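You operate a simulated robot arm through the tools that you are given. There is no shell and no other tool.

Carry out the task below with a simulated robot arm. There is one attempt and no reset: what you move stays moved.

## Task
Put things in order on the top of the black table. At the end: the white inline filter stands where the clear flow tube stood; the blue cup from the top of the black table is on the white tray; the teal block brush from the top of the black table stands where the blue cup stood; the silver cone (marked "300 PA") from the top of the black table stands where the teal block brush stood; the clear flow tube stands where the silver cone stood; whatever was shut is shut again. Leave all else as you found it, and nothing knocked over.

The check looks at the end state, three seconds after you hand in, the way a careful person would. Anything else that was tipped, shoved, dropped, spilled or broken makes it a failure.

## Robot
A 7-joint arm with a two-finger gripper, fixed in place. Base frame: the origin is at the foot of the arm, x ahead of it, y to its left, z up; the work surface is at about z = 0.86. Lengths are in m, angles in rad, forces in N, time in s.
With the tool pointing down near the work surface it reaches from about 0.34 to 0.72 m from the base axis. Its first joint turns from -1.152 to 1.152 rad. Payload 2.45 kg.
Tool frame: the origin (TCP) lies between the finger pads and is the grasp point; the fingertips stand 0.026 m ahead of it; z points along the fingers, y is the line along which they close. The gripper opens to 0.096 m. The gripper's body begins 0.069 m behind the TCP.
Orientation is that of the tool frame in the base frame, as a unit quaternion [w, x, y, z]. With the fingers straight down and closing along the base's y, the tool's x points along the base's -x, its y along +y and its z along -z.

## Interface
- The arm moves only by the tool arm_command. Its argument "targets" is text: rows parted by semicolons, each of 7 numbers parted by spaces: the gripper command, from -1 (fully open) to 1 (shut), values between in proportion, then the shift along the tool's x, y, z in m, then the turn, a rotation vector about the tool's x, y, z in degrees. In form: fingers x y z wx wy wz; .... A call has 1 to 20 rows; each row is the pose to reach, as a shift and turn from the pose commanded when the call began, along the tool's axes at that moment. Each row takes 0.2 s and may step no farther than 0.05 m and 0.15 rad from the row before; otherwise, or with a gripper value out of range, the whole call is refused. Where a pose cannot be reached the arm comes as near as it can. A force on the tool above 40 N (or 10 N above the force at the start of the call, whichever is more), or a blocked arm, ends the call early, and 0.2 s more pass. Each finger halts on what it meets, pressing with about 26 N; the grip force reading is that of the motor and also rises with nothing between the fingers. The clock runs only during rows and for 0.2 s after the last one: add rows that repeat a pose to give the fingers time. It gives the time, the measured TCP pose, the force on the tool (base axes), the opening and the grip force at its end, in the units of the frame above (readings bear some noise), with the torque about the TCP (base axes, N m) and any sound that the robot's microphone picked up, and new pictures: "show" is both (left out), scene, wrist or none.
- Cameras (640 x 400 px; columns grow to the right, rows downward): "scene" is fixed at [0.1553, -0.3782, 1.4193]; the picture's right is [0.86, -0.51, 0.00], its down [-0.26, -0.44, -0.86] and it looks along [0.43, 0.74, -0.52] (base axes); focal length 327 px, centre (320, 200). "wrist" rides on the gripper at [0.082, 0.003, -0.098] in the tool frame; the picture's right is [-0.04, 1.00, 0.00], its down [-0.73, -0.03, -0.68] and it looks along [-0.68, -0.03, 0.73] (tool axes); focal length 256 px, centre (320, 200). There is no depth. A picture from a camera that has moved, and an enlarged one, comes with that camera's place and axes in the base frame and with its lens. The place of the scene camera against the robot may be out by one fixed shift of up to 0.025 m in any direction.
- inspect(camera, box): a new picture of the part [left, top, right, bottom] of that camera's present view, enlarged. It takes no simulated time.
- hand_in(): hands the job in; it is judged then, once.

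Places have to be worked out from the pictures, the camera data and where the tool is seen. Open the gripper and draw the arm clear of the work before you hand the job in, unless the task says otherwise.

The tools are called after "Request:" by a JSON object that holds its "api" and its "payload". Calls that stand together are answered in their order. arm_command: Moves the arm, as the interface text tells. Its arguments: {"type":"object","properties":{"targets":{"type":"string"},"show":{"type":"string","enum":["both","scene","wrist","none"]}},"required":["targets"]} The other tools are called the same way: inspect (camera, box) takes an enlarged picture of a part of a camera's view; hand_in () hands the job in.

At the start:

```text
clock: 0.0
position: [0.3845, 0.085, 1.1907]
ee_rot: [0.001, 0.0, 1.0, 0.0]
force: [-0.5, 0.0, 0.0]
torque: [0.0, 0.02, 0.0]
finger_gap: 0.0961
grip_force: 0.0
```

scene: 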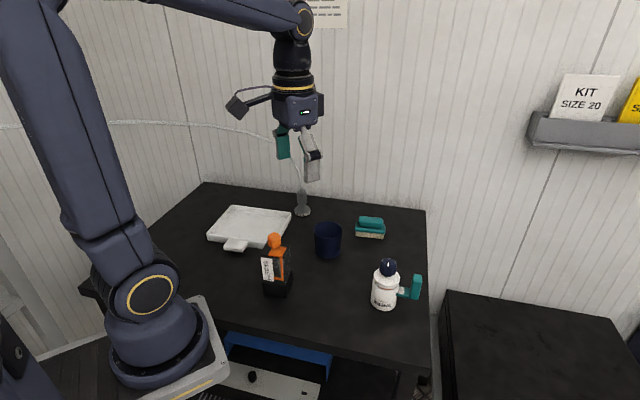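
wrist: 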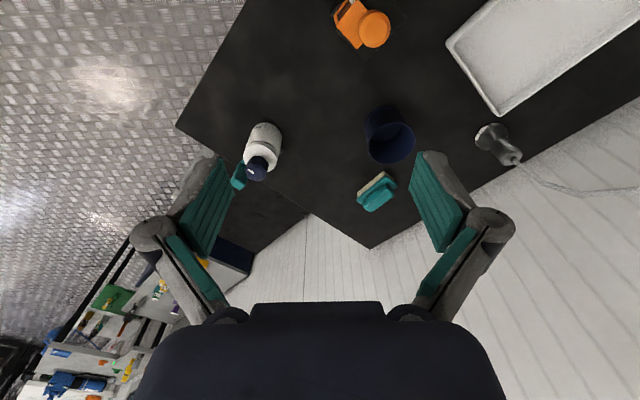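

I start by looking closer at the scene to find every object named in the task; the table shows a tray, a silver cone-like thing, a blue cup, a teal brush, a white bottle, and an orange/black thing.

Request:
{"api": "inspect", "payload": {"camera": "scene", "box": [180, 170, 440, 330]}}

Request:
{"api": "inspect", "payload": {"camera": "scene", "box": [180, 300, 440, 400]}}

Request:
{"api": "inspect", "payload": {"camera": "wrist", "box": [180, 0, 640, 260]}}

Request:
{"api": "inspect", "payload": {"camera": "wrist", "box": [0, 220, 320, 400]}}

```text
2.46 times, centred on (310, 250) of scene
camera zoom: at [0.1553, -0.3782, 1.4193], right [0.86, -0.51, 0.0], down [-0.26, -0.44, -0.86], along [0.43, 0.74, -0.52], focal length 805 px, centre (345, 77)
```

zoom: 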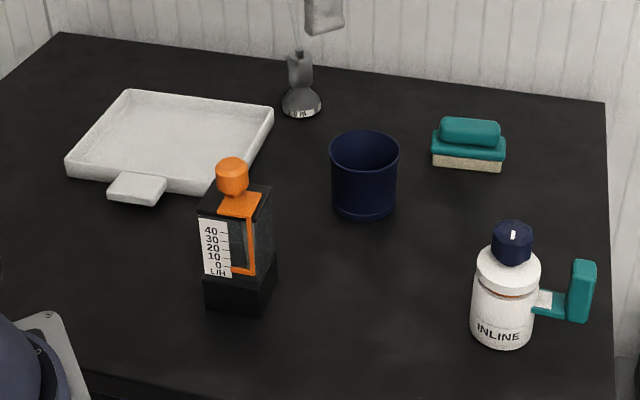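

```text
2.46 times, centred on (310, 350) of scene
camera zoom: at [0.1553, -0.3782, 1.4193], right [0.86, -0.51, 0.0], down [-0.26, -0.44, -0.86], along [0.43, 0.74, -0.52], focal length 805 px, centre (345, -169)
```

zoom: 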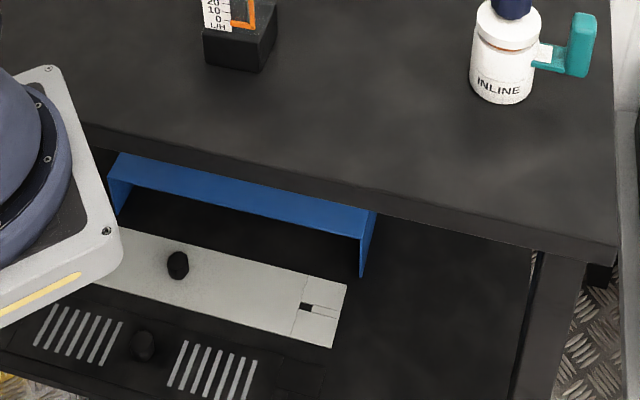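

```text
1.39 times, centred on (410, 130) of wrist
camera zoom: at [0.3024, 0.09, 1.2894], right [0.04, 1.0, 0.0], down [0.73, -0.03, 0.68], along [0.68, -0.03, -0.73], focal length 356 px, centre (195, 297)
```

zoom: 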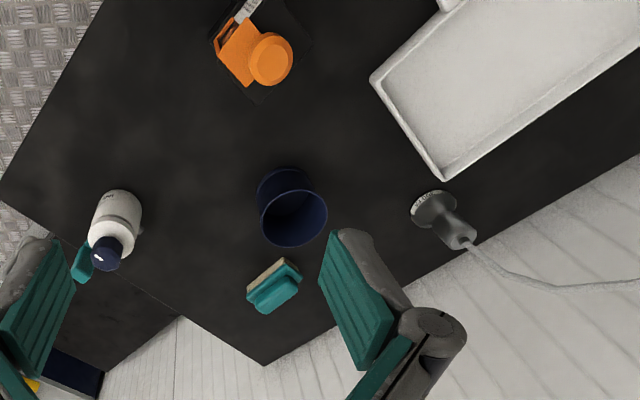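

```text
2.00 times, centred on (160, 310) of wrist
camera zoom: at [0.3024, 0.09, 1.2894], right [0.04, 1.0, 0.0], down [0.73, -0.03, 0.68], along [0.68, -0.03, -0.73], focal length 512 px, centre (640, -20)
```

zoom: 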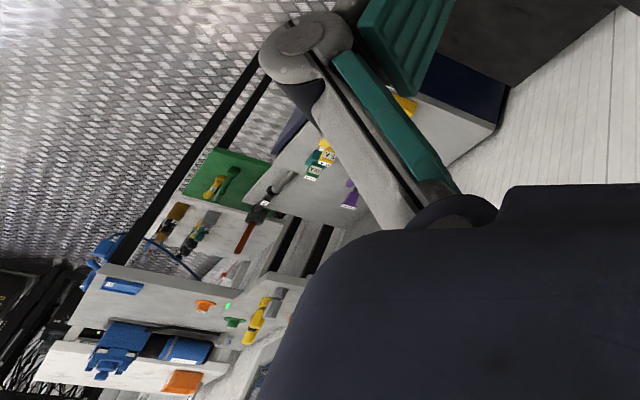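

The chain order seems workable with no parking spot: cup→tray, brush→cup spot, cone→brush spot, flow tube→cone spot, filter→flow-tube spot. I zoom further on each item, especially the cone and its line.

Request:
{"api": "inspect", "payload": {"camera": "scene", "box": [260, 120, 350, 220]}}

Request:
{"api": "inspect", "payload": {"camera": "scene", "box": [360, 250, 430, 315]}}

Request:
{"api": "inspect", "payload": {"camera": "scene", "box": [245, 220, 310, 305]}}

Request:
{"api": "inspect", "payload": {"camera": "scene", "box": [300, 205, 400, 265]}}

Request:
{"api": "inspect", "payload": {"camera": "wrist", "box": [440, 90, 640, 215]}}

Request:
{"api": "inspect", "payload": {"camera": "wrist", "box": [320, 0, 440, 75]}}

Request:
{"api": "inspect", "payload": {"camera": "scene", "box": [0, 90, 320, 290]}}

```text
4.00 times, centred on (305, 170) of scene
camera zoom: at [0.1553, -0.3782, 1.4193], right [0.86, -0.51, 0.0], down [-0.26, -0.44, -0.86], along [0.43, 0.74, -0.52], focal length 1308 px, centre (380, 320)
```

zoom: 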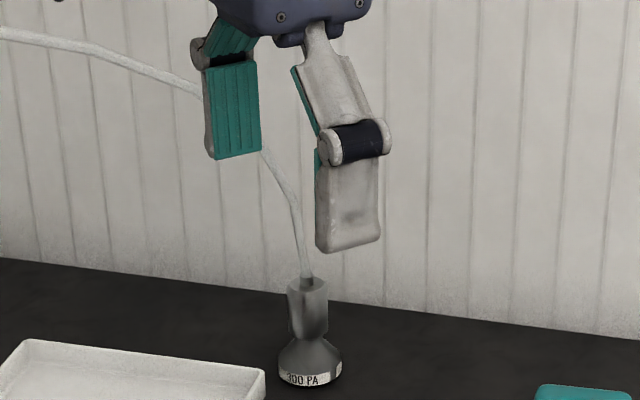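

```text
6.15 times, centred on (395, 282) of scene
camera zoom: at [0.1553, -0.3782, 1.4193], right [0.86, -0.51, 0.0], down [-0.26, -0.44, -0.86], along [0.43, 0.74, -0.52], focal length 2012 px, centre (-142, -308)
```

zoom: 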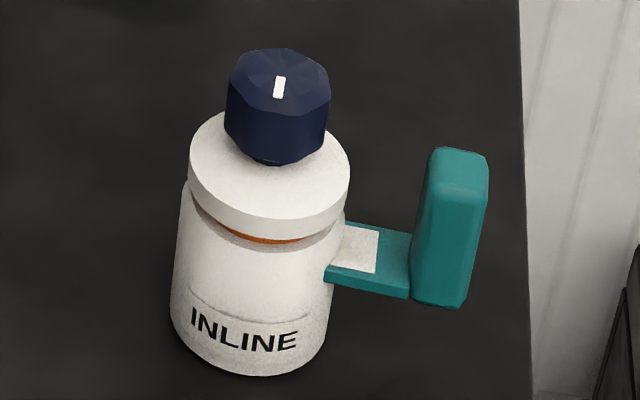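

```text
4.71 times, centred on (278, 262) of scene
camera zoom: at [0.1553, -0.3782, 1.4193], right [0.86, -0.51, 0.0], down [-0.26, -0.44, -0.86], along [0.43, 0.74, -0.52], focal length 1538 px, centre (520, -94)
```

zoom: 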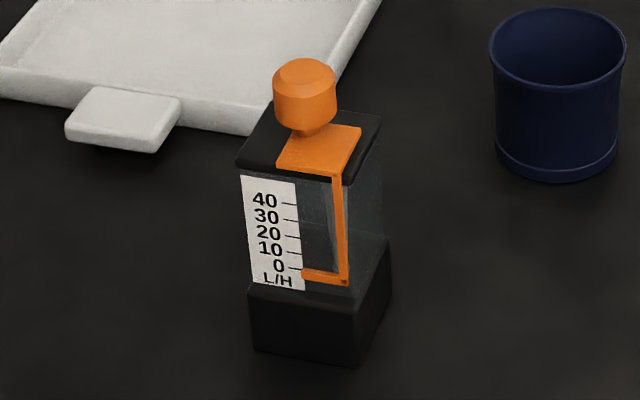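

```text
6.40 times, centred on (350, 235) of scene
camera zoom: at [0.1553, -0.3782, 1.4193], right [0.86, -0.51, 0.0], down [-0.26, -0.44, -0.86], along [0.43, 0.74, -0.52], focal length 2092 px, centre (128, -24)
```

zoom: 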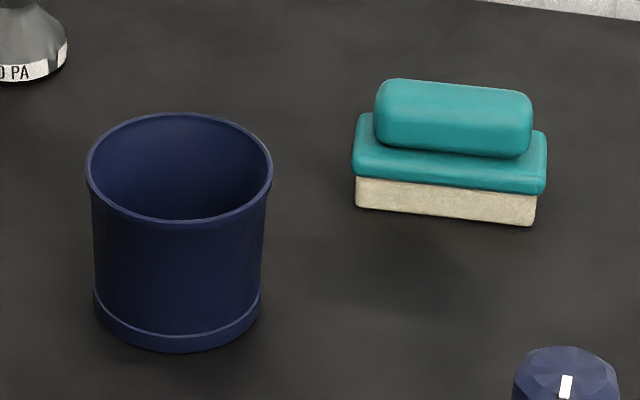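

```text
3.20 times, centred on (540, 152) of wrist
camera zoom: at [0.3024, 0.09, 1.2894], right [0.04, 1.0, 0.0], down [0.73, -0.03, 0.68], along [0.68, -0.03, -0.73], focal length 819 px, centre (-384, 352)
```

zoom: 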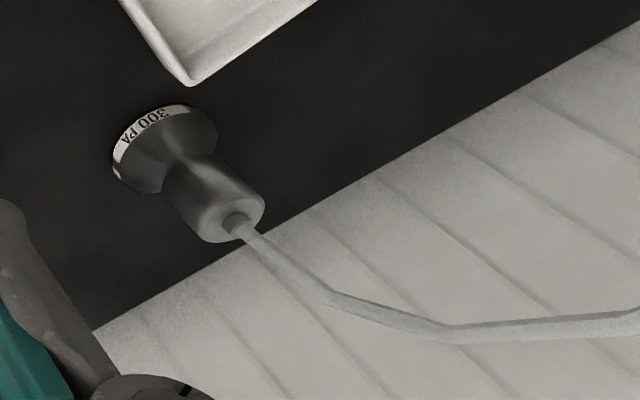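

```text
5.33 times, centred on (380, 38) of wrist
camera zoom: at [0.3024, 0.09, 1.2894], right [0.04, 1.0, 0.0], down [0.73, -0.03, 0.68], along [0.68, -0.03, -0.73], focal length 1365 px, centre (0, 1067)
```

zoom: 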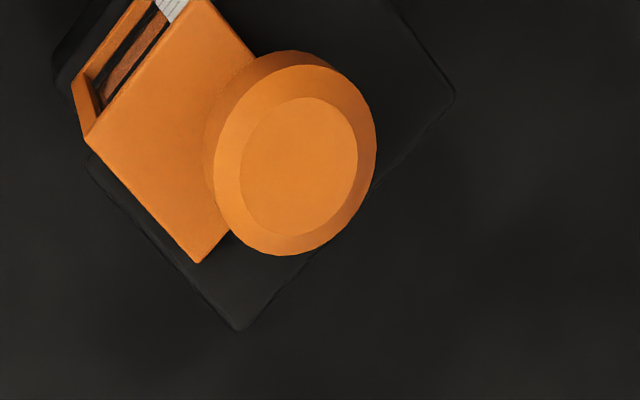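

```text
2.00 times, centred on (160, 190) of scene
camera zoom: at [0.1553, -0.3782, 1.4193], right [0.86, -0.51, 0.0], down [-0.26, -0.44, -0.86], along [0.43, 0.74, -0.52], focal length 654 px, centre (640, 220)
```

zoom: 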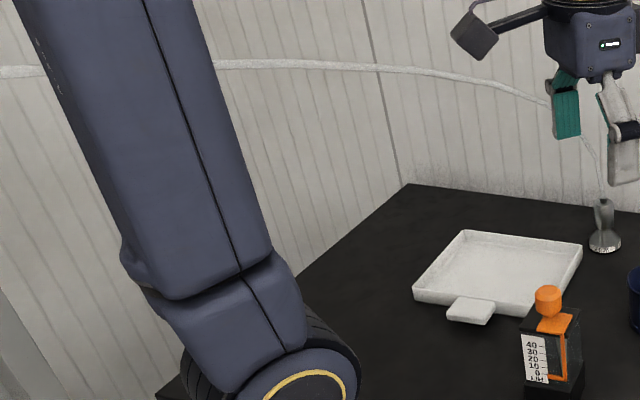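

I see a tray at the back left with a cone right beside its corner (hose on the cone's top), the cup, brush, flow tube and filter as expected. I now shift the arm left (+y) and take a second wrist view to triangulate positions.

Request:
{"api": "arm_command", "payload": {"targets": "-1 0 0.045 0 0 0 0; -1 0 0.09 0 0 0 0; -1 0 0.13 0 0 0 0; -1 0 0.165 0 0 0 0; -1 0 0.165 0 0 0 0"}}

```text
clock: 1.2
position: [0.3857, 0.2525, 1.1908]
ee_rot: [0.0, 0.0, 1.0, 0.0]
force: [-0.7, 0.0, -1.1]
torque: [0.02, -0.01, -0.01]
finger_gap: 0.0961
grip_force: 0.1
camera wrist: at [0.3026, 0.256, 1.2899], right [0.04, 1.0, 0.0], down [0.73, -0.03, 0.68], along [0.68, -0.03, -0.73], focal length 256 px, centre (320, 200)
```

scene: 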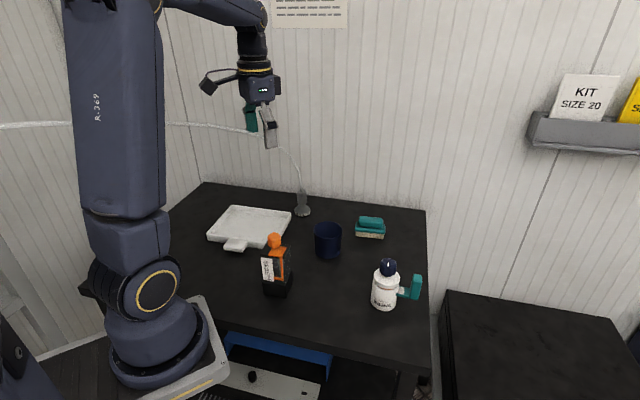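
wrist: 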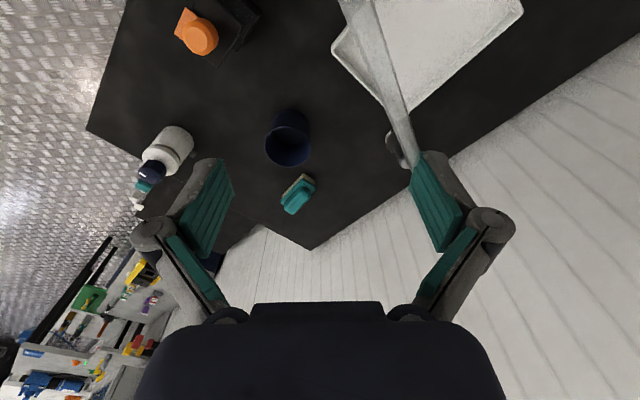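

The hose seems to pass close under the wrist camera in this view, so I need to know exactly where it runs before moving further. I zoom into both pictures.

Request:
{"api": "inspect", "payload": {"camera": "wrist", "box": [320, 0, 480, 180]}}

Request:
{"api": "inspect", "payload": {"camera": "scene", "box": [160, 60, 320, 220]}}

Request:
{"api": "inspect", "payload": {"camera": "wrist", "box": [80, 0, 360, 230]}}

```text
2.22 times, centred on (400, 90) of wrist
camera zoom: at [0.3026, 0.256, 1.2899], right [0.04, 1.0, 0.0], down [0.73, -0.03, 0.68], along [0.68, -0.03, -0.73], focal length 569 px, centre (142, 444)
```

zoom: 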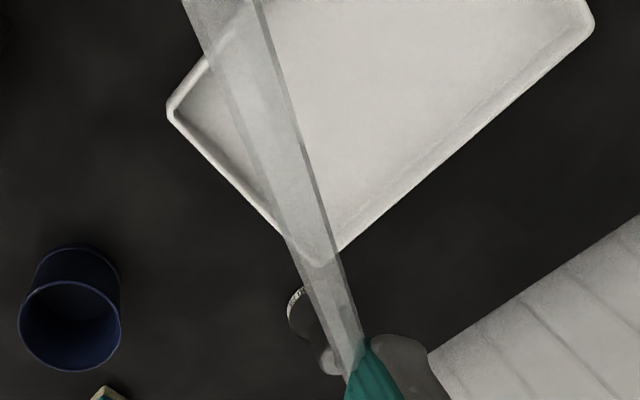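

```text
2.50 times, centred on (240, 140) of scene
camera zoom: at [0.1553, -0.3781, 1.4193], right [0.86, -0.51, 0.0], down [-0.26, -0.44, -0.86], along [0.43, 0.74, -0.52], focal length 817 px, centre (520, 350)
```

zoom: 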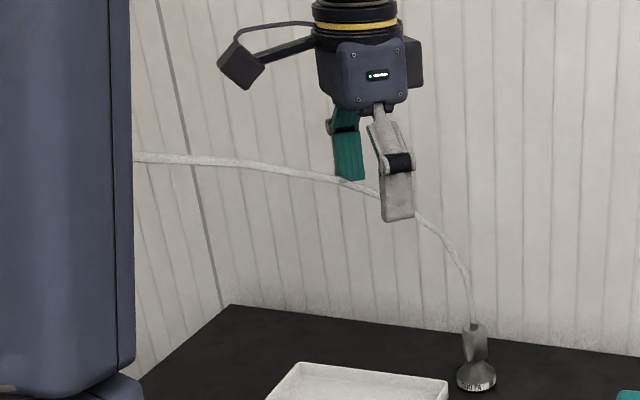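

```text
1.74 times, centred on (220, 115) of wrist
camera zoom: at [0.3026, 0.256, 1.2899], right [0.04, 1.0, 0.0], down [0.73, -0.03, 0.68], along [0.68, -0.03, -0.73], focal length 445 px, centre (494, 348)
```

zoom: 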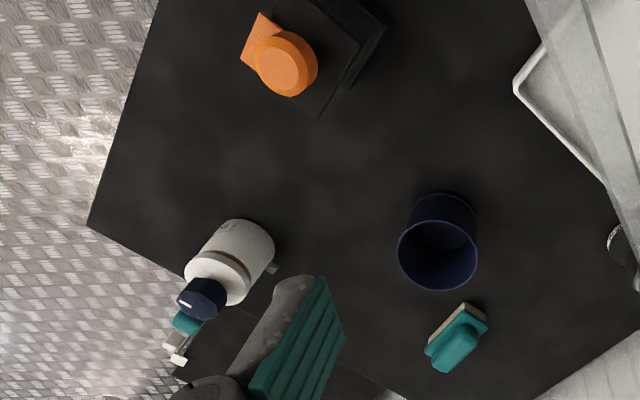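

The hose passes just below/at the left fingertip (about [0.38, 0.30, 1.17]) and arcs from the cone back toward the base. I lift slightly and retreat to the right, then turn the wrist to look left along the hose.

Request:
{"api": "arm_command", "payload": {"targets": "-1 0 0 -0.03 0 0 0; -1 0 -0.045 -0.03 0 0 0; -1 0 -0.09 -0.03 0 0 0; -1 0 -0.135 -0.03 0 0 0; -1 0 -0.18 -0.03 0 0 0; -1 0 -0.22 -0.03 0 0 -8; -1 0 -0.24 -0.03 0 0 -16; -1 0 -0.25 -0.03 0 0 -24; -1 0 -0.25 -0.03 0 0 -32; -1 0 -0.25 -0.03 0 0 -40; -1 0 -0.25 -0.03 0 0 -48; -1 0 -0.25 -0.03 0 0 -56; -1 0 -0.25 -0.03 0 0 -56"}}

```text
clock: 4.0
position: [0.3846, 0.0009, 1.2201]
ee_rot: [0.0, -0.471, 0.882, 0.0]
force: [-0.4, 0.3, 0.1]
torque: [0.02, -0.02, 0.04]
finger_gap: 0.0959
grip_force: 0.0
camera wrist: at [0.336, -0.0647, 1.3187], right [-0.81, 0.59, 0.0], down [0.43, 0.59, 0.68], along [0.4, 0.55, -0.73], focal length 256 px, centre (320, 200)
```

scene: 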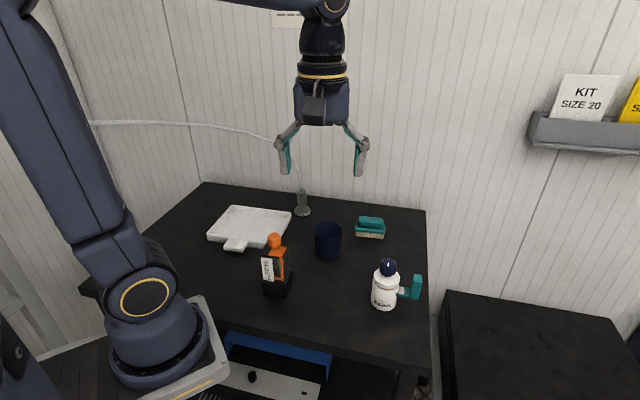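
wrist: 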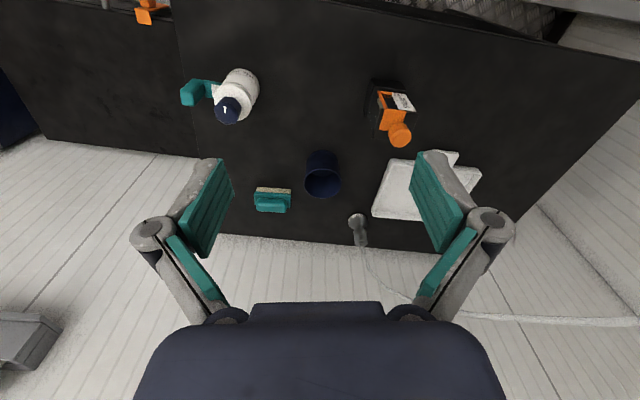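

The hose can be seen running from the cone back past [0.26, 0.22, 1.24] to the left rear. I turn the wrist further to see where it is anchored.

Request:
{"api": "arm_command", "payload": {"targets": "-1 0 0 0 0 0 -8; -1 0 0 0 0 0 -16; -1 0 0 0 0 0 -24; -1 0 0 0 0 0 -32; -1 0 0 0 0 0 -40; -1 0 0 0 0 0 -48; -1 0 0 0 0 0 -56; -1 0 0 0 0 0 -64; -1 0 0 0 0 0 -64"}}

```text
clock: 6.0
position: [0.3852, 0.0004, 1.221]
ee_rot: [0.0, 0.866, -0.5, 0.0]
force: [-0.5, -0.4, -0.3]
torque: [0.03, 0.02, 0.03]
finger_gap: 0.096
grip_force: 0.1
camera wrist: at [0.4225, -0.0712, 1.319], right [-0.88, -0.47, 0.0], down [-0.34, 0.65, 0.68], along [-0.32, 0.6, -0.73], focal length 256 px, centre (320, 200)
```

scene: 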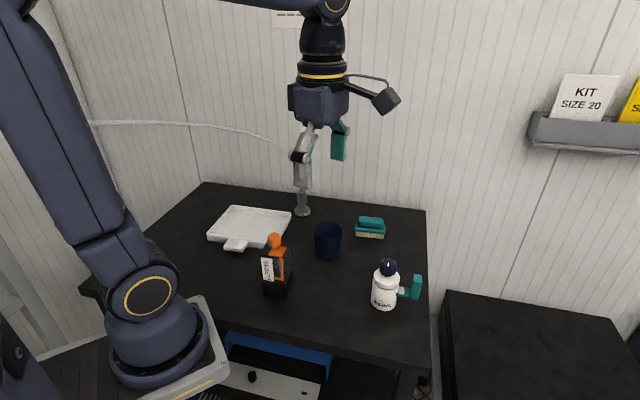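
wrist: 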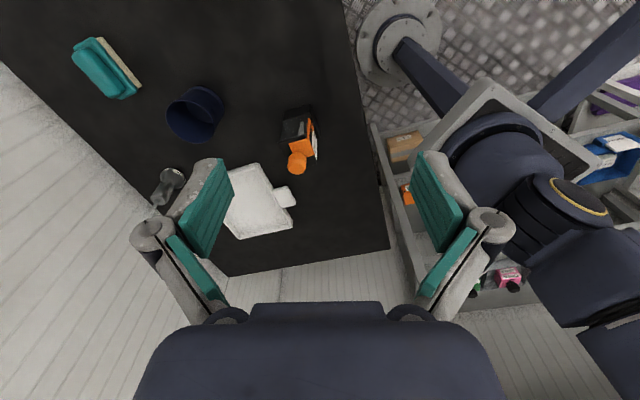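

The anchor is hidden behind the gripper body in this view. I tilt the tool so the camera looks more horizontally.

Request:
{"api": "arm_command", "payload": {"targets": "-1 0 0 0 0 -8 0; -1 0 0 0 0 -16 0; -1 0 0 0 0 -24 0; -1 0 0 0 0 -32 0; -1 0 0 0 0 -40 0; -1 0 0 0 0 -40 0"}}

```text
clock: 7.4
position: [0.3839, 0.0011, 1.2205]
ee_rot: [-0.171, 0.814, -0.469, -0.297]
force: [-0.8, -0.2, -0.2]
torque: [0.02, 0.03, 0.02]
finger_gap: 0.0962
grip_force: 0.0
camera wrist: at [0.444, -0.109, 1.244], right [-0.88, -0.47, 0.03], down [-0.04, 0.12, 0.99], along [-0.47, 0.87, -0.12], focal length 256 px, centre (320, 200)
```

scene: 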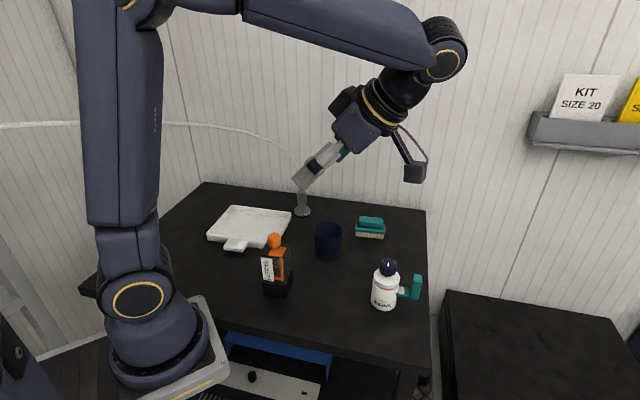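
wrist: 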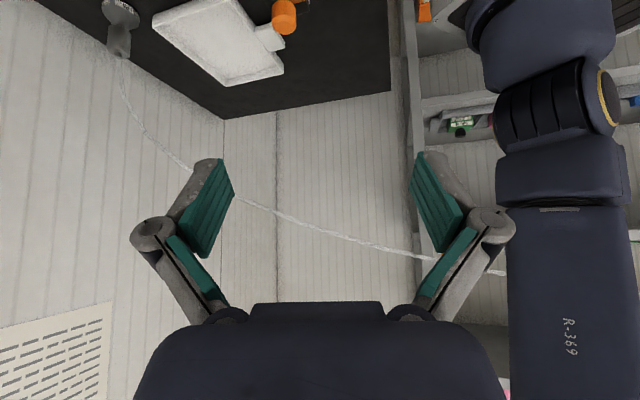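

The hose runs in a nearly straight plan line from the cone over the tray at about z 1.17 and on past the robot's left shoulder, so I'll work from its right side with the gripper tilted 40° toward +y. I triangulate the cup at about (0.521, 0.195) and move above it with that tilted orientation.

Request:
{"api": "arm_command", "payload": {"targets": "-1 0.0023 -0.0359 0.0286 4.82 0 5.75; -1 0.0046 -0.0719 0.0571 9.64 0 11.5; -1 0.007 -0.1078 0.0857 14.5 0 17.2; -1 0.0093 -0.1437 0.1142 19.3 0 23.0; -1 0.0116 -0.1797 0.1428 19.3 0 23.0; -1 0.0139 -0.2156 0.1713 19.3 0 23.0; -1 0.0139 -0.2156 0.1713 19.3 0 23.0"}}

```text
clock: 9.0
position: [0.5222, 0.1943, 1.0798]
ee_rot: [-0.242, 0.665, -0.664, -0.242]
force: [0.0, 0.5, -0.5]
torque: [0.02, -0.01, 0.02]
finger_gap: 0.096
grip_force: 0.1
camera wrist: at [0.5181, 0.0701, 1.1031], right [-1.0, 0.03, 0.03], down [0.03, 0.13, 0.99], along [0.03, 0.99, -0.13], focal length 256 px, centre (320, 200)
```

scene: 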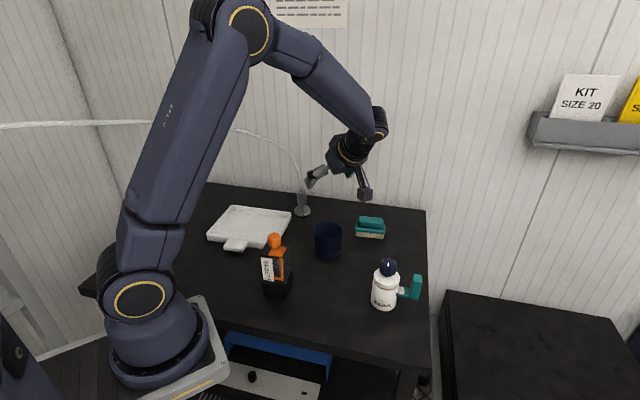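
wrist: 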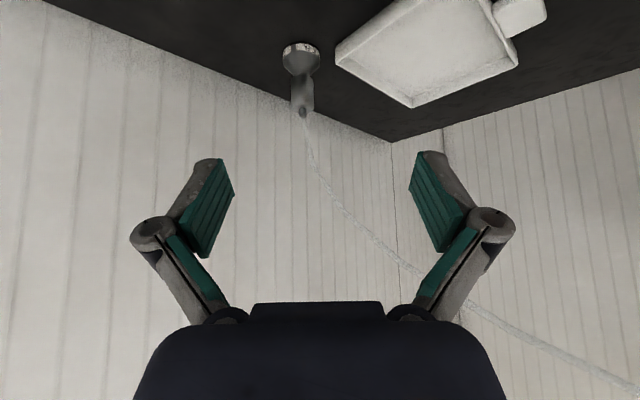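

The gripper is above the cup at (0.522, 0.194). I descend partway to check the alignment of the fingers around the cup.

Request:
{"api": "arm_command", "payload": {"targets": "-1 0.029 0.001 0.0345 0 0 0; -1 0.0579 0.0015 0.0689 0 0 0; -1 0.0772 0.0015 0.0919 0 0 0; -1 0.0772 0.0015 0.0919 0 0 0"}}

Request:
{"api": "inspect", "payload": {"camera": "scene", "box": [260, 150, 420, 270]}}

```text
clock: 10.0
position: [0.5212, 0.1949, 0.9587]
ee_rot: [-0.241, 0.665, -0.664, -0.242]
force: [0.3, 0.9, 0.5]
torque: [-0.01, 0.0, -0.02]
finger_gap: 0.096
grip_force: 0.2
camera wrist: at [0.5168, 0.0691, 0.9815], right [-1.0, 0.03, 0.03], down [0.03, 0.13, 0.99], along [0.03, 0.99, -0.13], focal length 256 px, centre (320, 200)
```

scene: 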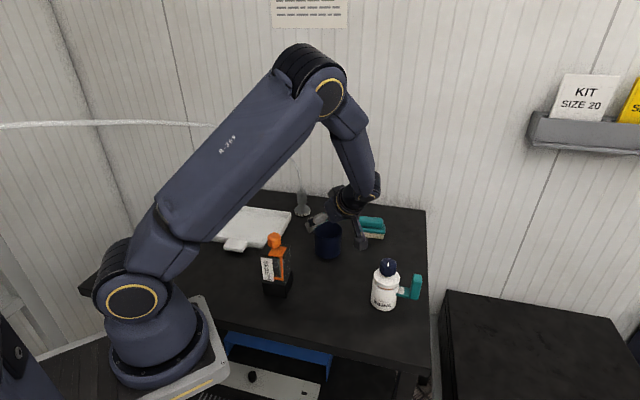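
wrist: 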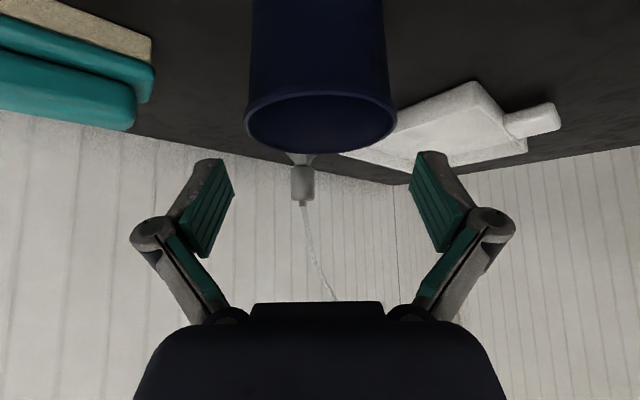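

```text
3.33 times, centred on (340, 210) of scene
camera zoom: at [0.1553, -0.3782, 1.4193], right [0.86, -0.51, 0.0], down [-0.26, -0.44, -0.86], along [0.43, 0.74, -0.52], focal length 1090 px, centre (253, 167)
```

zoom: 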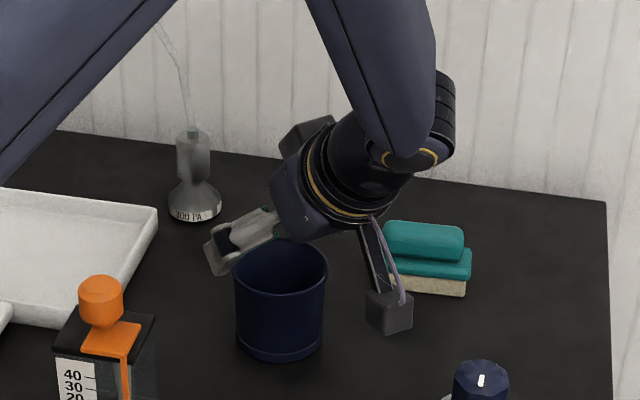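

The cup is well centred between the fingers. I go down the rest of the way to z≈0.903 and close on it.

Request:
{"api": "arm_command", "payload": {"targets": "-1 0.0179 0 0.0213 0 0 0; -1 0.0358 0 0.0427 0 0 0; -1 0.0358 0 0.0427 0 0 0; 0.2 0.0358 0 0.0427 0 0 0; 0.2 0.0358 0 0.0427 0 0 0; 0.2 0.0358 0 0.0427 0 0 0; 0.2 0.0358 0 0.0427 0 0 0"}}

```text
clock: 11.6
position: [0.5215, 0.1951, 0.9038]
ee_rot: [0.242, -0.664, 0.664, 0.241]
force: [-0.2, -1.1, 2.1]
torque: [-0.02, -0.1, 0.0]
finger_gap: 0.0682
grip_force: 26.2
camera wrist: at [0.5169, 0.0698, 0.9265], right [-1.0, 0.03, 0.03], down [0.03, 0.13, 0.99], along [0.03, 0.99, -0.13], focal length 256 px, centre (320, 200)
```

scene: 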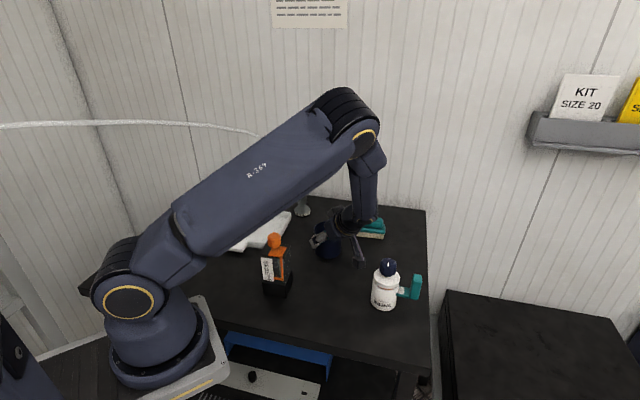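
wrist: 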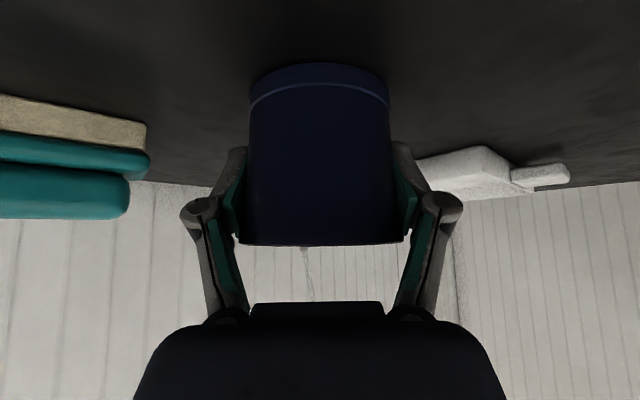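

Gripped at 0.068 m, and the cup's spot is about (0.5215, 0.199). I lift 5 cm (staying low, below the hose), carry it around toward (0.50, 0.31) and then over the tray near (0.395, 0.376).

Request:
{"api": "arm_command", "payload": {"targets": "0.2 -0.0164 0 -0.0196 0 0 0; 0.2 -0.0328 0 -0.0391 0 0 0; 0.2 -0.0548 0.0054 -0.0206 0 0 0; 0.2 -0.0769 0.0108 -0.0022 0 0 0; 0.2 -0.0989 0.0161 0.0163 0 0 0; 0.2 -0.1209 0.0215 0.0348 0 0 0; 0.2 -0.1209 0.0215 0.0348 0 0 0"}}

```text
clock: 13.2
position: [0.4986, 0.3095, 0.9564]
ee_rot: [-0.242, 0.665, -0.664, -0.242]
force: [-0.3, 1.2, 0.7]
torque: [0.01, -0.01, -0.03]
finger_gap: 0.0682
grip_force: 25.9
camera wrist: at [0.4948, 0.1848, 0.9789], right [-1.0, 0.03, 0.03], down [0.03, 0.13, 0.99], along [0.03, 0.99, -0.13], focal length 256 px, centre (320, 200)
```

scene: 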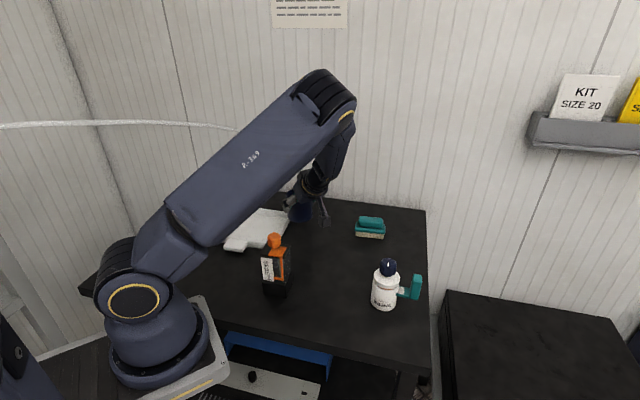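
wrist: 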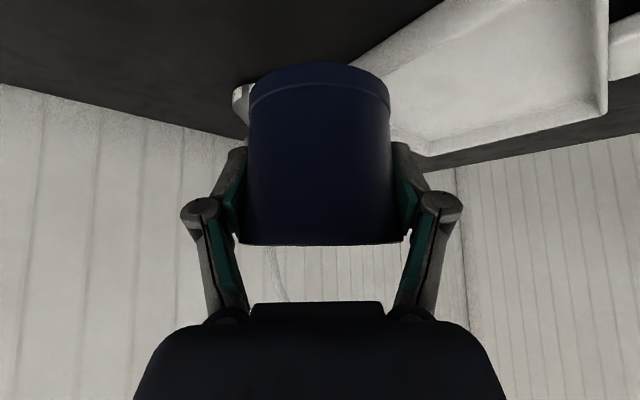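

The cup is held securely and clear of everything. I continue under the hose to above the tray centre.

Request:
{"api": "arm_command", "payload": {"targets": "0.2 -0.0126 0.0262 0.0106 0 0 0; 0.2 -0.0253 0.0525 0.0212 0 0 0; 0.2 -0.038 0.0788 0.0318 0 0 0; 0.2 -0.0506 0.105 0.0424 0 0 0; 0.2 -0.0506 0.105 0.0424 0 0 0"}}

Request:
{"api": "inspect", "payload": {"camera": "scene", "box": [180, 90, 340, 270]}}

```text
clock: 14.4
position: [0.3926, 0.3762, 0.9548]
ee_rot: [0.241, -0.664, 0.665, 0.241]
force: [-0.1, 0.5, -0.5]
torque: [-0.02, 0.01, -0.02]
finger_gap: 0.0679
grip_force: 26.5
camera wrist: at [0.3879, 0.2509, 0.9778], right [-1.0, 0.03, 0.03], down [0.03, 0.13, 0.99], along [0.03, 0.99, -0.13], focal length 256 px, centre (320, 200)
```

scene: 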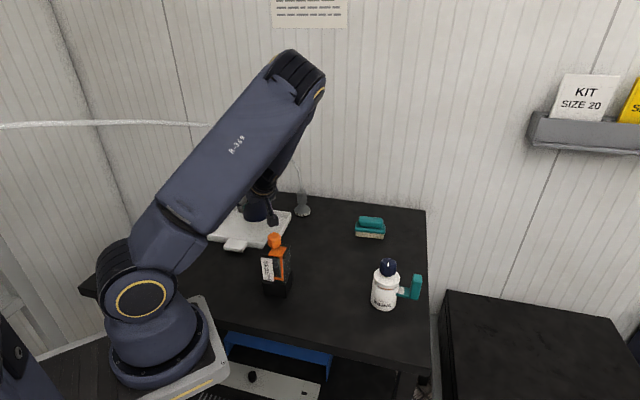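
wrist: 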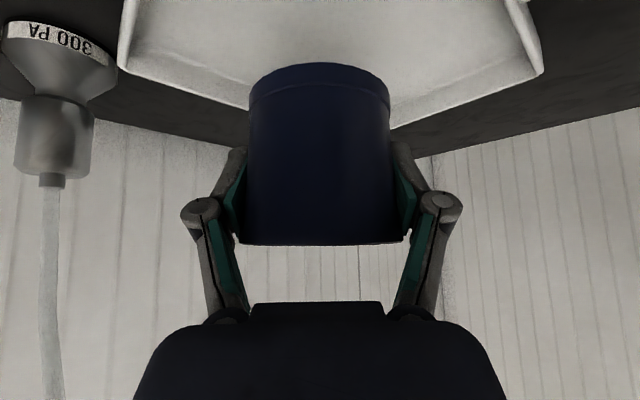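

```text
2.22 times, centred on (260, 180) of scene
camera zoom: at [0.1553, -0.3781, 1.4193], right [0.86, -0.51, 0.0], down [-0.26, -0.44, -0.86], along [0.43, 0.74, -0.52], focal length 726 px, centre (453, 244)
```

zoom: 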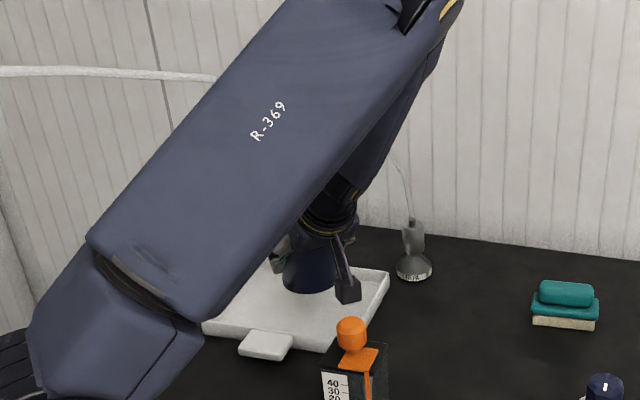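

The cup is over the tray and the hose is untouched; this view also shows the cone clearly at about (0.55, 0.393), neck between z≈0.895 and 0.943. I lower the cup toward the tray floor and watch for contact force.

Request:
{"api": "arm_command", "payload": {"targets": "0.2 0.0119 0 0.0142 0 0 0; 0.2 0.0225 0 0.0268 0 0 0; 0.2 0.0225 0 0.0268 0 0 0"}}

```text
clock: 15.2
position: [0.3929, 0.3766, 0.9197]
ee_rot: [0.242, -0.665, 0.665, 0.241]
force: [-0.1, 0.0, 0.0]
torque: [0.0, 0.0, -0.01]
finger_gap: 0.0678
grip_force: 25.3
camera wrist: at [0.3889, 0.2519, 0.9427], right [-1.0, 0.03, 0.03], down [0.03, 0.13, 0.99], along [0.03, 0.99, -0.13], focal length 256 px, centre (320, 200)
```

scene: 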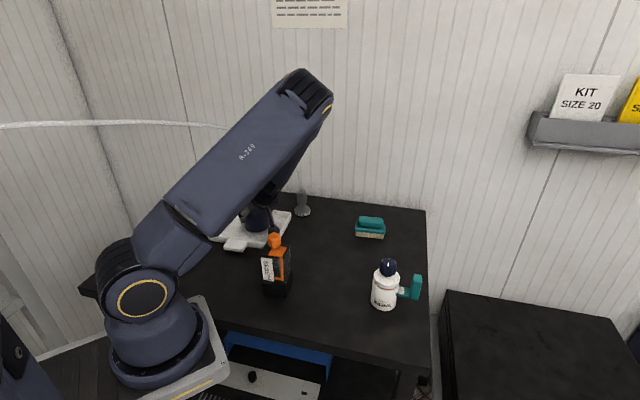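
wrist: 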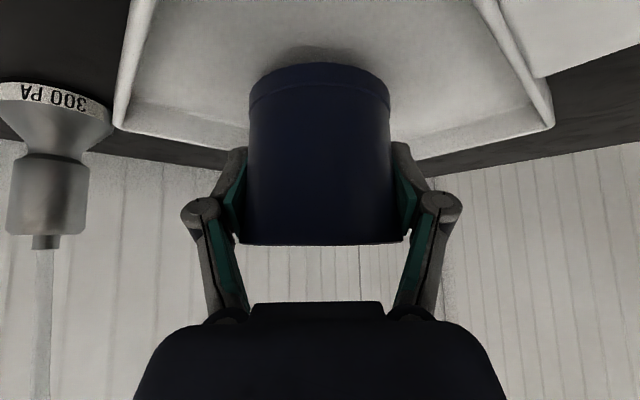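

No contact yet with the cup bottom near z≈0.876. I lower in small steps.

Request:
{"api": "arm_command", "payload": {"targets": "0.2 0.0013 0 0.0015 0 0 0; 0.2 0.0026 0 0.0031 0 0 0; 0.2 0.0026 0 0.0031 0 0 0", "show": "none"}}

Request:
{"api": "arm_command", "payload": {"targets": "0.2 0.0013 0 0.0015 0 0 0; 0.2 0.0019 0 0.0023 0 0 0; 0.2 0.0019 0 0.0023 0 0 0", "show": "wrist"}}

```text
clock: 16.0
position: [0.3936, 0.3773, 0.9159]
ee_rot: [-0.242, 0.665, -0.664, -0.242]
force: [-0.1, -0.7, -0.6]
torque: [0.02, 0.0, 0.0]
finger_gap: 0.0677
grip_force: 26.2
```

```text
clock: 16.8
position: [0.3931, 0.3762, 0.9141]
ee_rot: [-0.241, 0.665, -0.664, -0.242]
force: [0.2, -1.0, -0.4]
torque: [-0.01, -0.01, -0.01]
finger_gap: 0.0675
grip_force: 26.0
camera wrist: at [0.3896, 0.2513, 0.9369], right [-1.0, 0.03, 0.03], down [0.03, 0.13, 0.99], along [0.03, 0.99, -0.13], focal length 256 px, centre (320, 200)
```

wrist: 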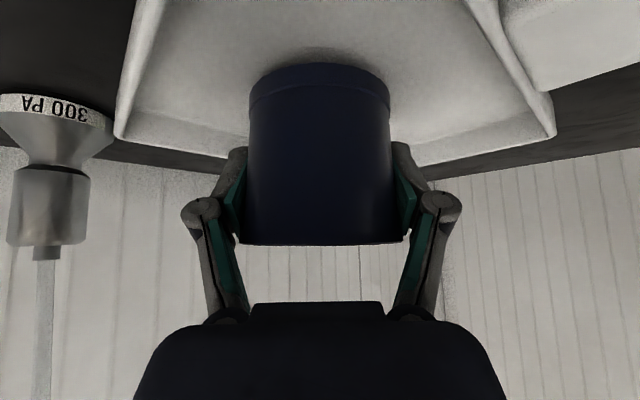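

Still no contact (cup bottom ≈0.870). I continue down in 2 mm steps.

Request:
{"api": "arm_command", "payload": {"targets": "0.2 0.0013 0 0.0015 0 0 0; 0.2 0.0013 0 0.0015 0 0 0", "show": "none"}}

Request:
{"api": "arm_command", "payload": {"targets": "0.2 0.0013 0 0.0015 0 0 0; 0.2 0.0013 0 0.0015 0 0 0", "show": "none"}}

Request:
{"api": "arm_command", "payload": {"targets": "0.2 0.0010 0 0.0011 0 0 0; 0.2 0.0010 0 0.0011 0 0 0", "show": "wrist"}}

```text
clock: 17.4
position: [0.3931, 0.3757, 0.9126]
ee_rot: [0.242, -0.664, 0.665, 0.241]
force: [-0.2, -0.2, 0.5]
torque: [0.04, 0.02, 0.02]
finger_gap: 0.0677
grip_force: 25.6
```

```text
clock: 18.0
position: [0.3939, 0.3752, 0.9093]
ee_rot: [-0.242, 0.664, -0.664, -0.242]
force: [0.7, 0.7, -0.5]
torque: [0.0, -0.03, -0.01]
finger_gap: 0.0673
grip_force: 25.4
```

```text
clock: 18.6
position: [0.3923, 0.3756, 0.9095]
ee_rot: [-0.242, 0.665, -0.664, -0.242]
force: [-0.9, 0.3, 0.4]
torque: [-0.02, -0.01, 0.03]
finger_gap: 0.0673
grip_force: 25.9
camera wrist: at [0.3894, 0.2507, 0.9317], right [-1.0, 0.03, 0.03], down [0.03, 0.13, 0.99], along [0.03, 0.99, -0.13], focal length 256 px, centre (320, 200)
```

wrist: 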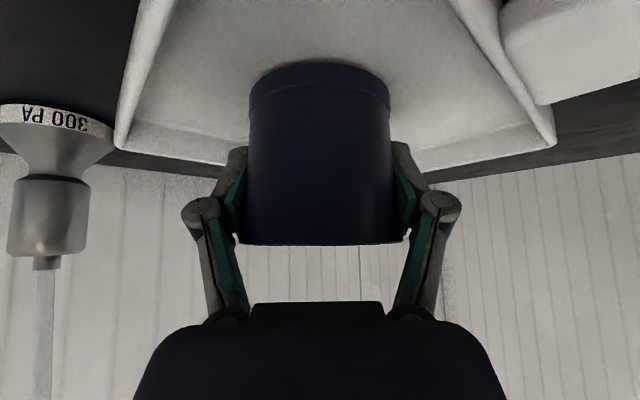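

No contact yet; I keep stepping down about 1.5 mm at a time.

Request:
{"api": "arm_command", "payload": {"targets": "0.2 0.0010 0 0.0011 0 0 0; 0.2 0.0010 0 0.0011 0 0 0", "show": "none"}}

Request:
{"api": "arm_command", "payload": {"targets": "0.2 0.0007 0 0.0008 0 0 0; 0.2 0.0007 0 0.0008 0 0 0", "show": "wrist"}}

```text
clock: 19.2
position: [0.392, 0.3758, 0.9067]
ee_rot: [0.242, -0.664, 0.666, 0.24]
force: [-0.1, -0.3, 3.2]
torque: [-0.04, -0.14, -0.02]
finger_gap: 0.0672
grip_force: 26.1
```

```text
clock: 19.8
position: [0.3928, 0.3772, 0.9082]
ee_rot: [-0.243, 0.664, -0.664, -0.242]
force: [-2.5, -0.8, 10.5]
torque: [-0.09, -0.23, -0.03]
finger_gap: 0.0673
grip_force: 25.7
camera wrist: at [0.3898, 0.2513, 0.93], right [-1.0, 0.03, 0.02], down [0.03, 0.12, 0.99], along [0.03, 0.99, -0.13], focal length 256 px, centre (320, 200)
```

wrist: 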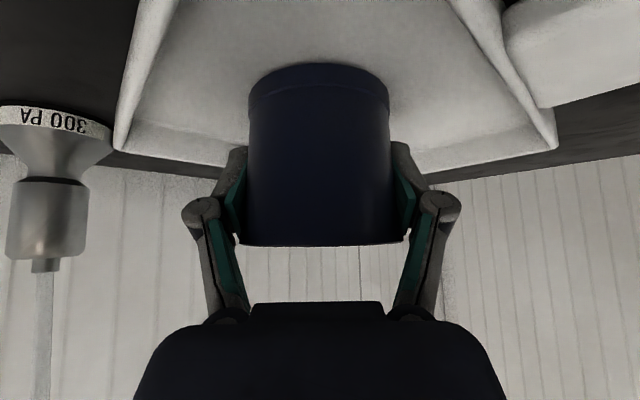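

Contact with the tray floor is felt (about 10 N). I relax 1 mm upward and then open the fingers.

Request:
{"api": "arm_command", "payload": {"targets": "0.2 -0.0006 0 -0.0008 0 0 0; 0.2 -0.0006 0 -0.0008 0 0 0; -0.6 -0.0006 0 -0.0008 0 0 0; -1 -0.0006 0 -0.0008 0 0 0; -1 -0.0006 0 -0.0008 0 0 0; -1 -0.0006 0 -0.0008 0 0 0"}}

```text
clock: 21.2
position: [0.3943, 0.3761, 0.9078]
ee_rot: [-0.242, 0.664, -0.664, -0.242]
force: [0.0, 1.0, 0.2]
torque: [0.01, -0.01, 0.0]
finger_gap: 0.0964
grip_force: 0.2
camera wrist: at [0.3898, 0.2506, 0.9303], right [-1.0, 0.03, 0.03], down [0.03, 0.13, 0.99], along [0.03, 0.99, -0.13], focal length 256 px, centre (320, 200)
```

scene: 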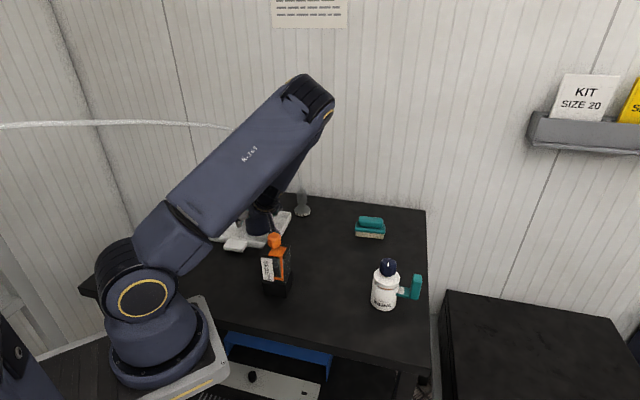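
wrist: 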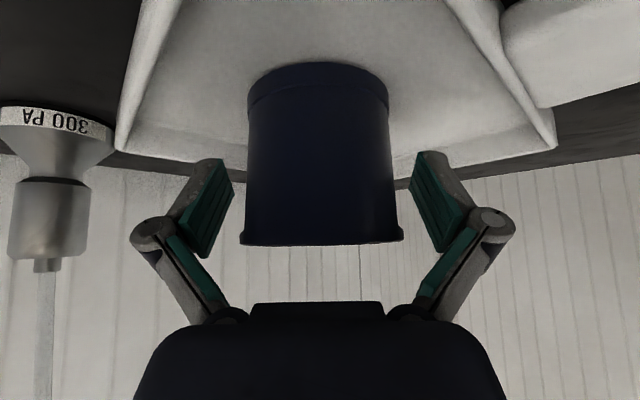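

The cup stands free on the tray. I lift the open fingers straight up past the rim (still under the hose), then withdraw toward +x and −y away from the hose, cone and flow tube.

Request:
{"api": "arm_command", "payload": {"targets": "-1 -0.0212 0 -0.0253 0 0 0; -1 -0.0424 0 -0.0506 0 0 0; -1 -0.0418 -0.028 -0.0545 0 0 0; -1 -0.0411 -0.056 -0.0583 0 0 0; -1 -0.0126 -0.0627 -0.0865 0 0 0; -1 0.0159 -0.0693 -0.1148 0 0 0; -1 0.0444 -0.076 -0.143 0 0 0; -1 0.0444 -0.076 -0.143 0 0 0"}}

```text
clock: 23.0
position: [0.4687, 0.2509, 0.9876]
ee_rot: [-0.242, 0.665, -0.664, -0.241]
force: [0.2, 0.0, -0.5]
torque: [-0.02, -0.02, 0.0]
finger_gap: 0.0961
grip_force: 0.0
camera wrist: at [0.4652, 0.1253, 1.0106], right [-1.0, 0.03, 0.03], down [0.03, 0.13, 0.99], along [0.03, 0.99, -0.13], focal length 256 px, centre (320, 200)
```

scene: 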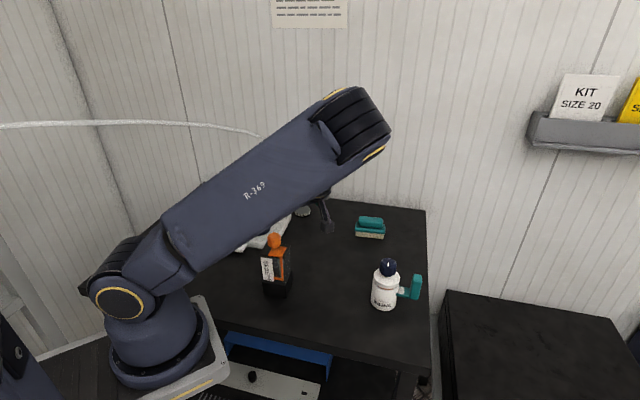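
wrist: 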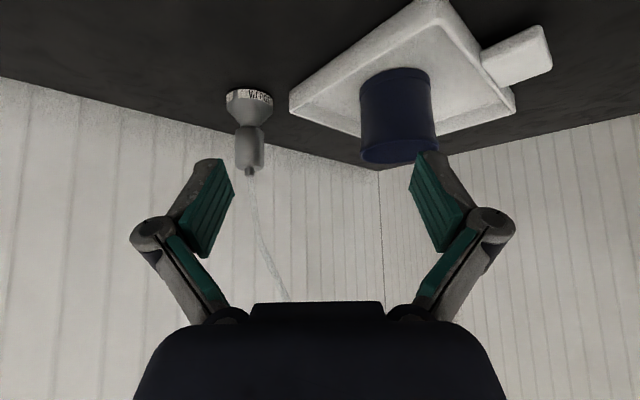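

The cup is standing on the tray. Next is the brush at about (0.665, 0.195), whose long axis points along roughly (0.76, −0.65); I untilt the tool to vertical while moving toward it.

Request:
{"api": "arm_command", "payload": {"targets": "-1 0.003 -0.026 -0.0213 0 8 0; -1 0.006 -0.052 -0.0426 0 16 0; -1 0.009 -0.078 -0.064 0 24 0; -1 0.012 -0.104 -0.0853 0 32 0; -1 0.015 -0.13 -0.1066 0 40 0; -1 0.015 -0.13 -0.1066 0 40 0", "show": "none"}}

Request:
{"api": "arm_command", "payload": {"targets": "-1 0 0 0 0 0 -8; -1 0 0 0 0 0 -16; -1 0 0 0 0 0 -24; -1 0 0 0 0 0 -32; -1 0 0 0 0 0 -40; -1 0 0 0 0 0 -48; -1 0 0 0 0 0 -50; -1 0 0 0 0 0 -50"}}

```text
clock: 24.4
position: [0.5988, 0.1702, 1.0622]
ee_rot: [0.001, 0.708, -0.707, 0.001]
force: [-0.7, 0.1, -0.5]
torque: [-0.01, 0.02, 0.01]
finger_gap: 0.096
grip_force: 0.0
```

```text
clock: 26.2
position: [0.6004, 0.1703, 1.0609]
ee_rot: [-0.001, 0.94, -0.34, 0.001]
force: [-0.1, 0.2, 0.1]
torque: [0.0, 0.01, 0.01]
finger_gap: 0.0961
grip_force: 0.1
camera wrist: at [0.6597, 0.1151, 1.1589], right [-0.67, -0.74, 0.0], down [-0.54, 0.49, 0.68], along [-0.5, 0.46, -0.73], focal length 256 px, centre (320, 200)
```

scene: 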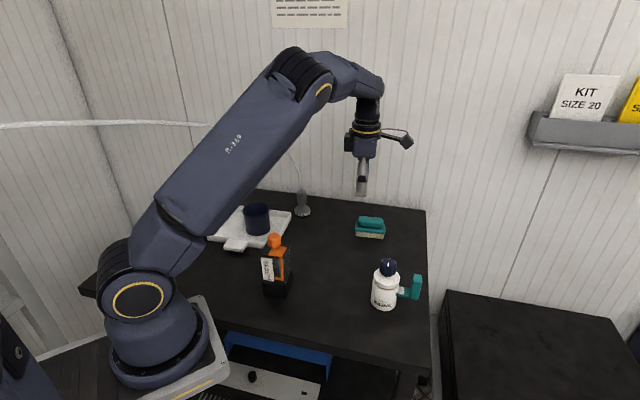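
wrist: 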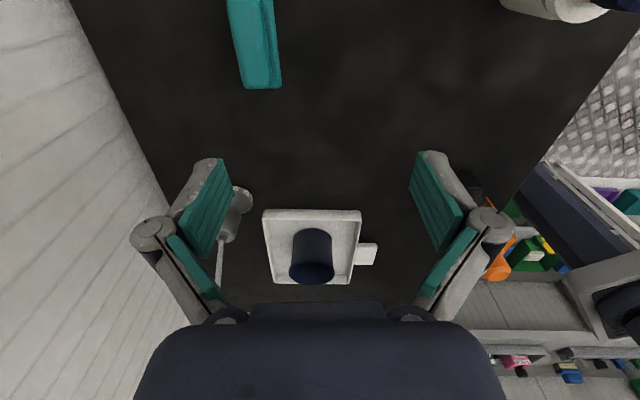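

The wrist works well in this yaw. I move over the brush (≈0.66, 0.196) with a 4° correction to line up with it and look again.

Request:
{"api": "arm_command", "payload": {"targets": "-1 0.0147 -0.0292 0.01 0 0 2; -1 0.0293 -0.0585 0.02 0 0 4; -1 0.0293 -0.0585 0.02 0 0 4", "show": "wrist"}}

Request:
{"api": "inspect", "payload": {"camera": "wrist", "box": [220, 0, 420, 125]}}

```text
clock: 27.0
position: [0.6592, 0.1964, 1.0389]
ee_rot: [0.0, 0.927, -0.375, 0.0]
force: [0.2, 0.1, -0.2]
torque: [-0.02, 0.0, 0.01]
finger_gap: 0.0961
grip_force: 0.0
camera wrist: at [0.7154, 0.1377, 1.1374], right [-0.72, -0.69, 0.0], down [-0.51, 0.53, 0.68], along [-0.47, 0.49, -0.73], focal length 256 px, centre (320, 200)
```

wrist: 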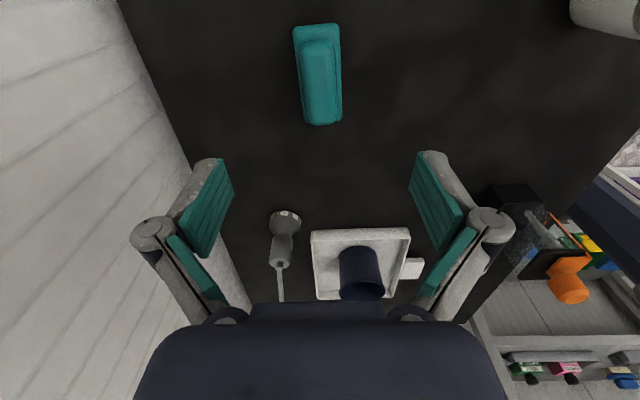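

```text
3.20 times, centred on (320, 62) of wrist
camera zoom: at [0.7154, 0.1377, 1.1374], right [-0.72, -0.69, 0.0], down [-0.51, 0.53, 0.68], along [-0.47, 0.49, -0.73], focal length 819 px, centre (320, 640)
```

zoom: 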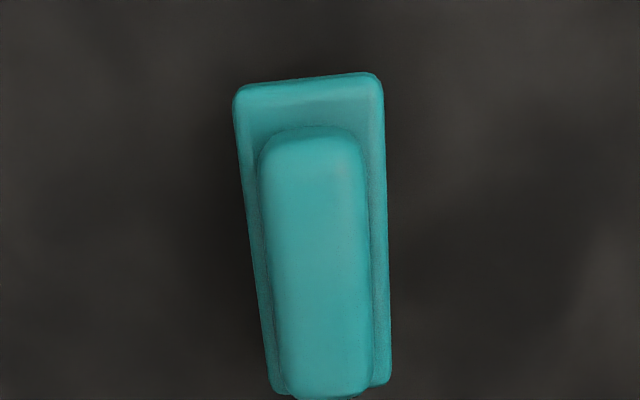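

The brush centre is at (0.660, 0.196), plate about 39 mm wide, and the tool is within 2.5° of alignment. I correct that and descend to z≈0.90, then look before closing.

Request:
{"api": "arm_command", "payload": {"targets": "-1 0 0 0.035 0 0 -2.5; -1 0 0 0.07 0 0 -2.5; -1 0 0 0.105 0 0 -2.5; -1 0 0 0.125 0 0 -2.5; -1 0 0 0.14 0 0 -2.5; -1 0 0 0.14 0 0 -2.5"}}

```text
clock: 28.4
position: [0.6609, 0.1978, 0.9003]
ee_rot: [0.0, 0.935, -0.355, -0.001]
force: [0.0, 0.7, 0.2]
torque: [0.02, 0.01, 0.01]
finger_gap: 0.0961
grip_force: 0.0
camera wrist: at [0.718, 0.1409, 0.9991], right [-0.69, -0.72, 0.0], down [-0.53, 0.51, 0.68], along [-0.49, 0.47, -0.73], focal length 256 px, centre (320, 200)
```

scene: 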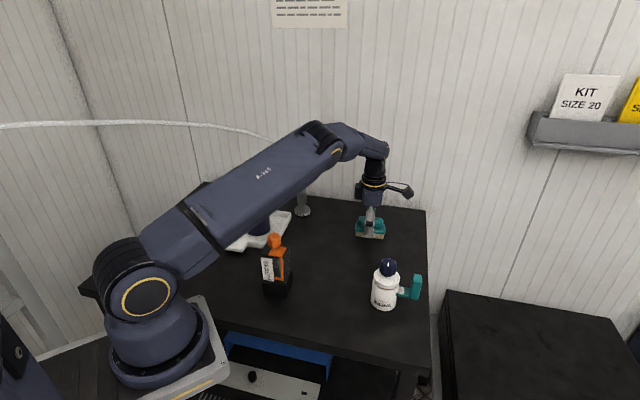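
wrist: 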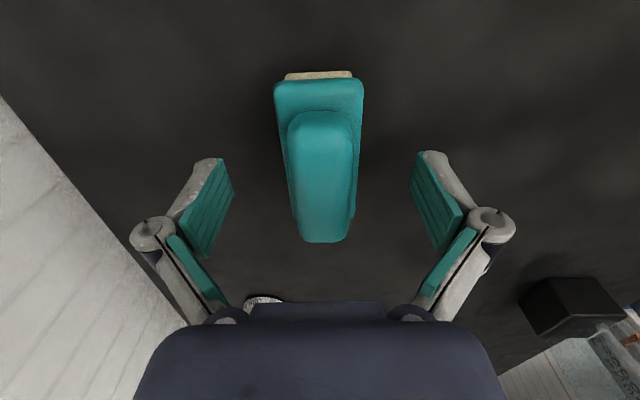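

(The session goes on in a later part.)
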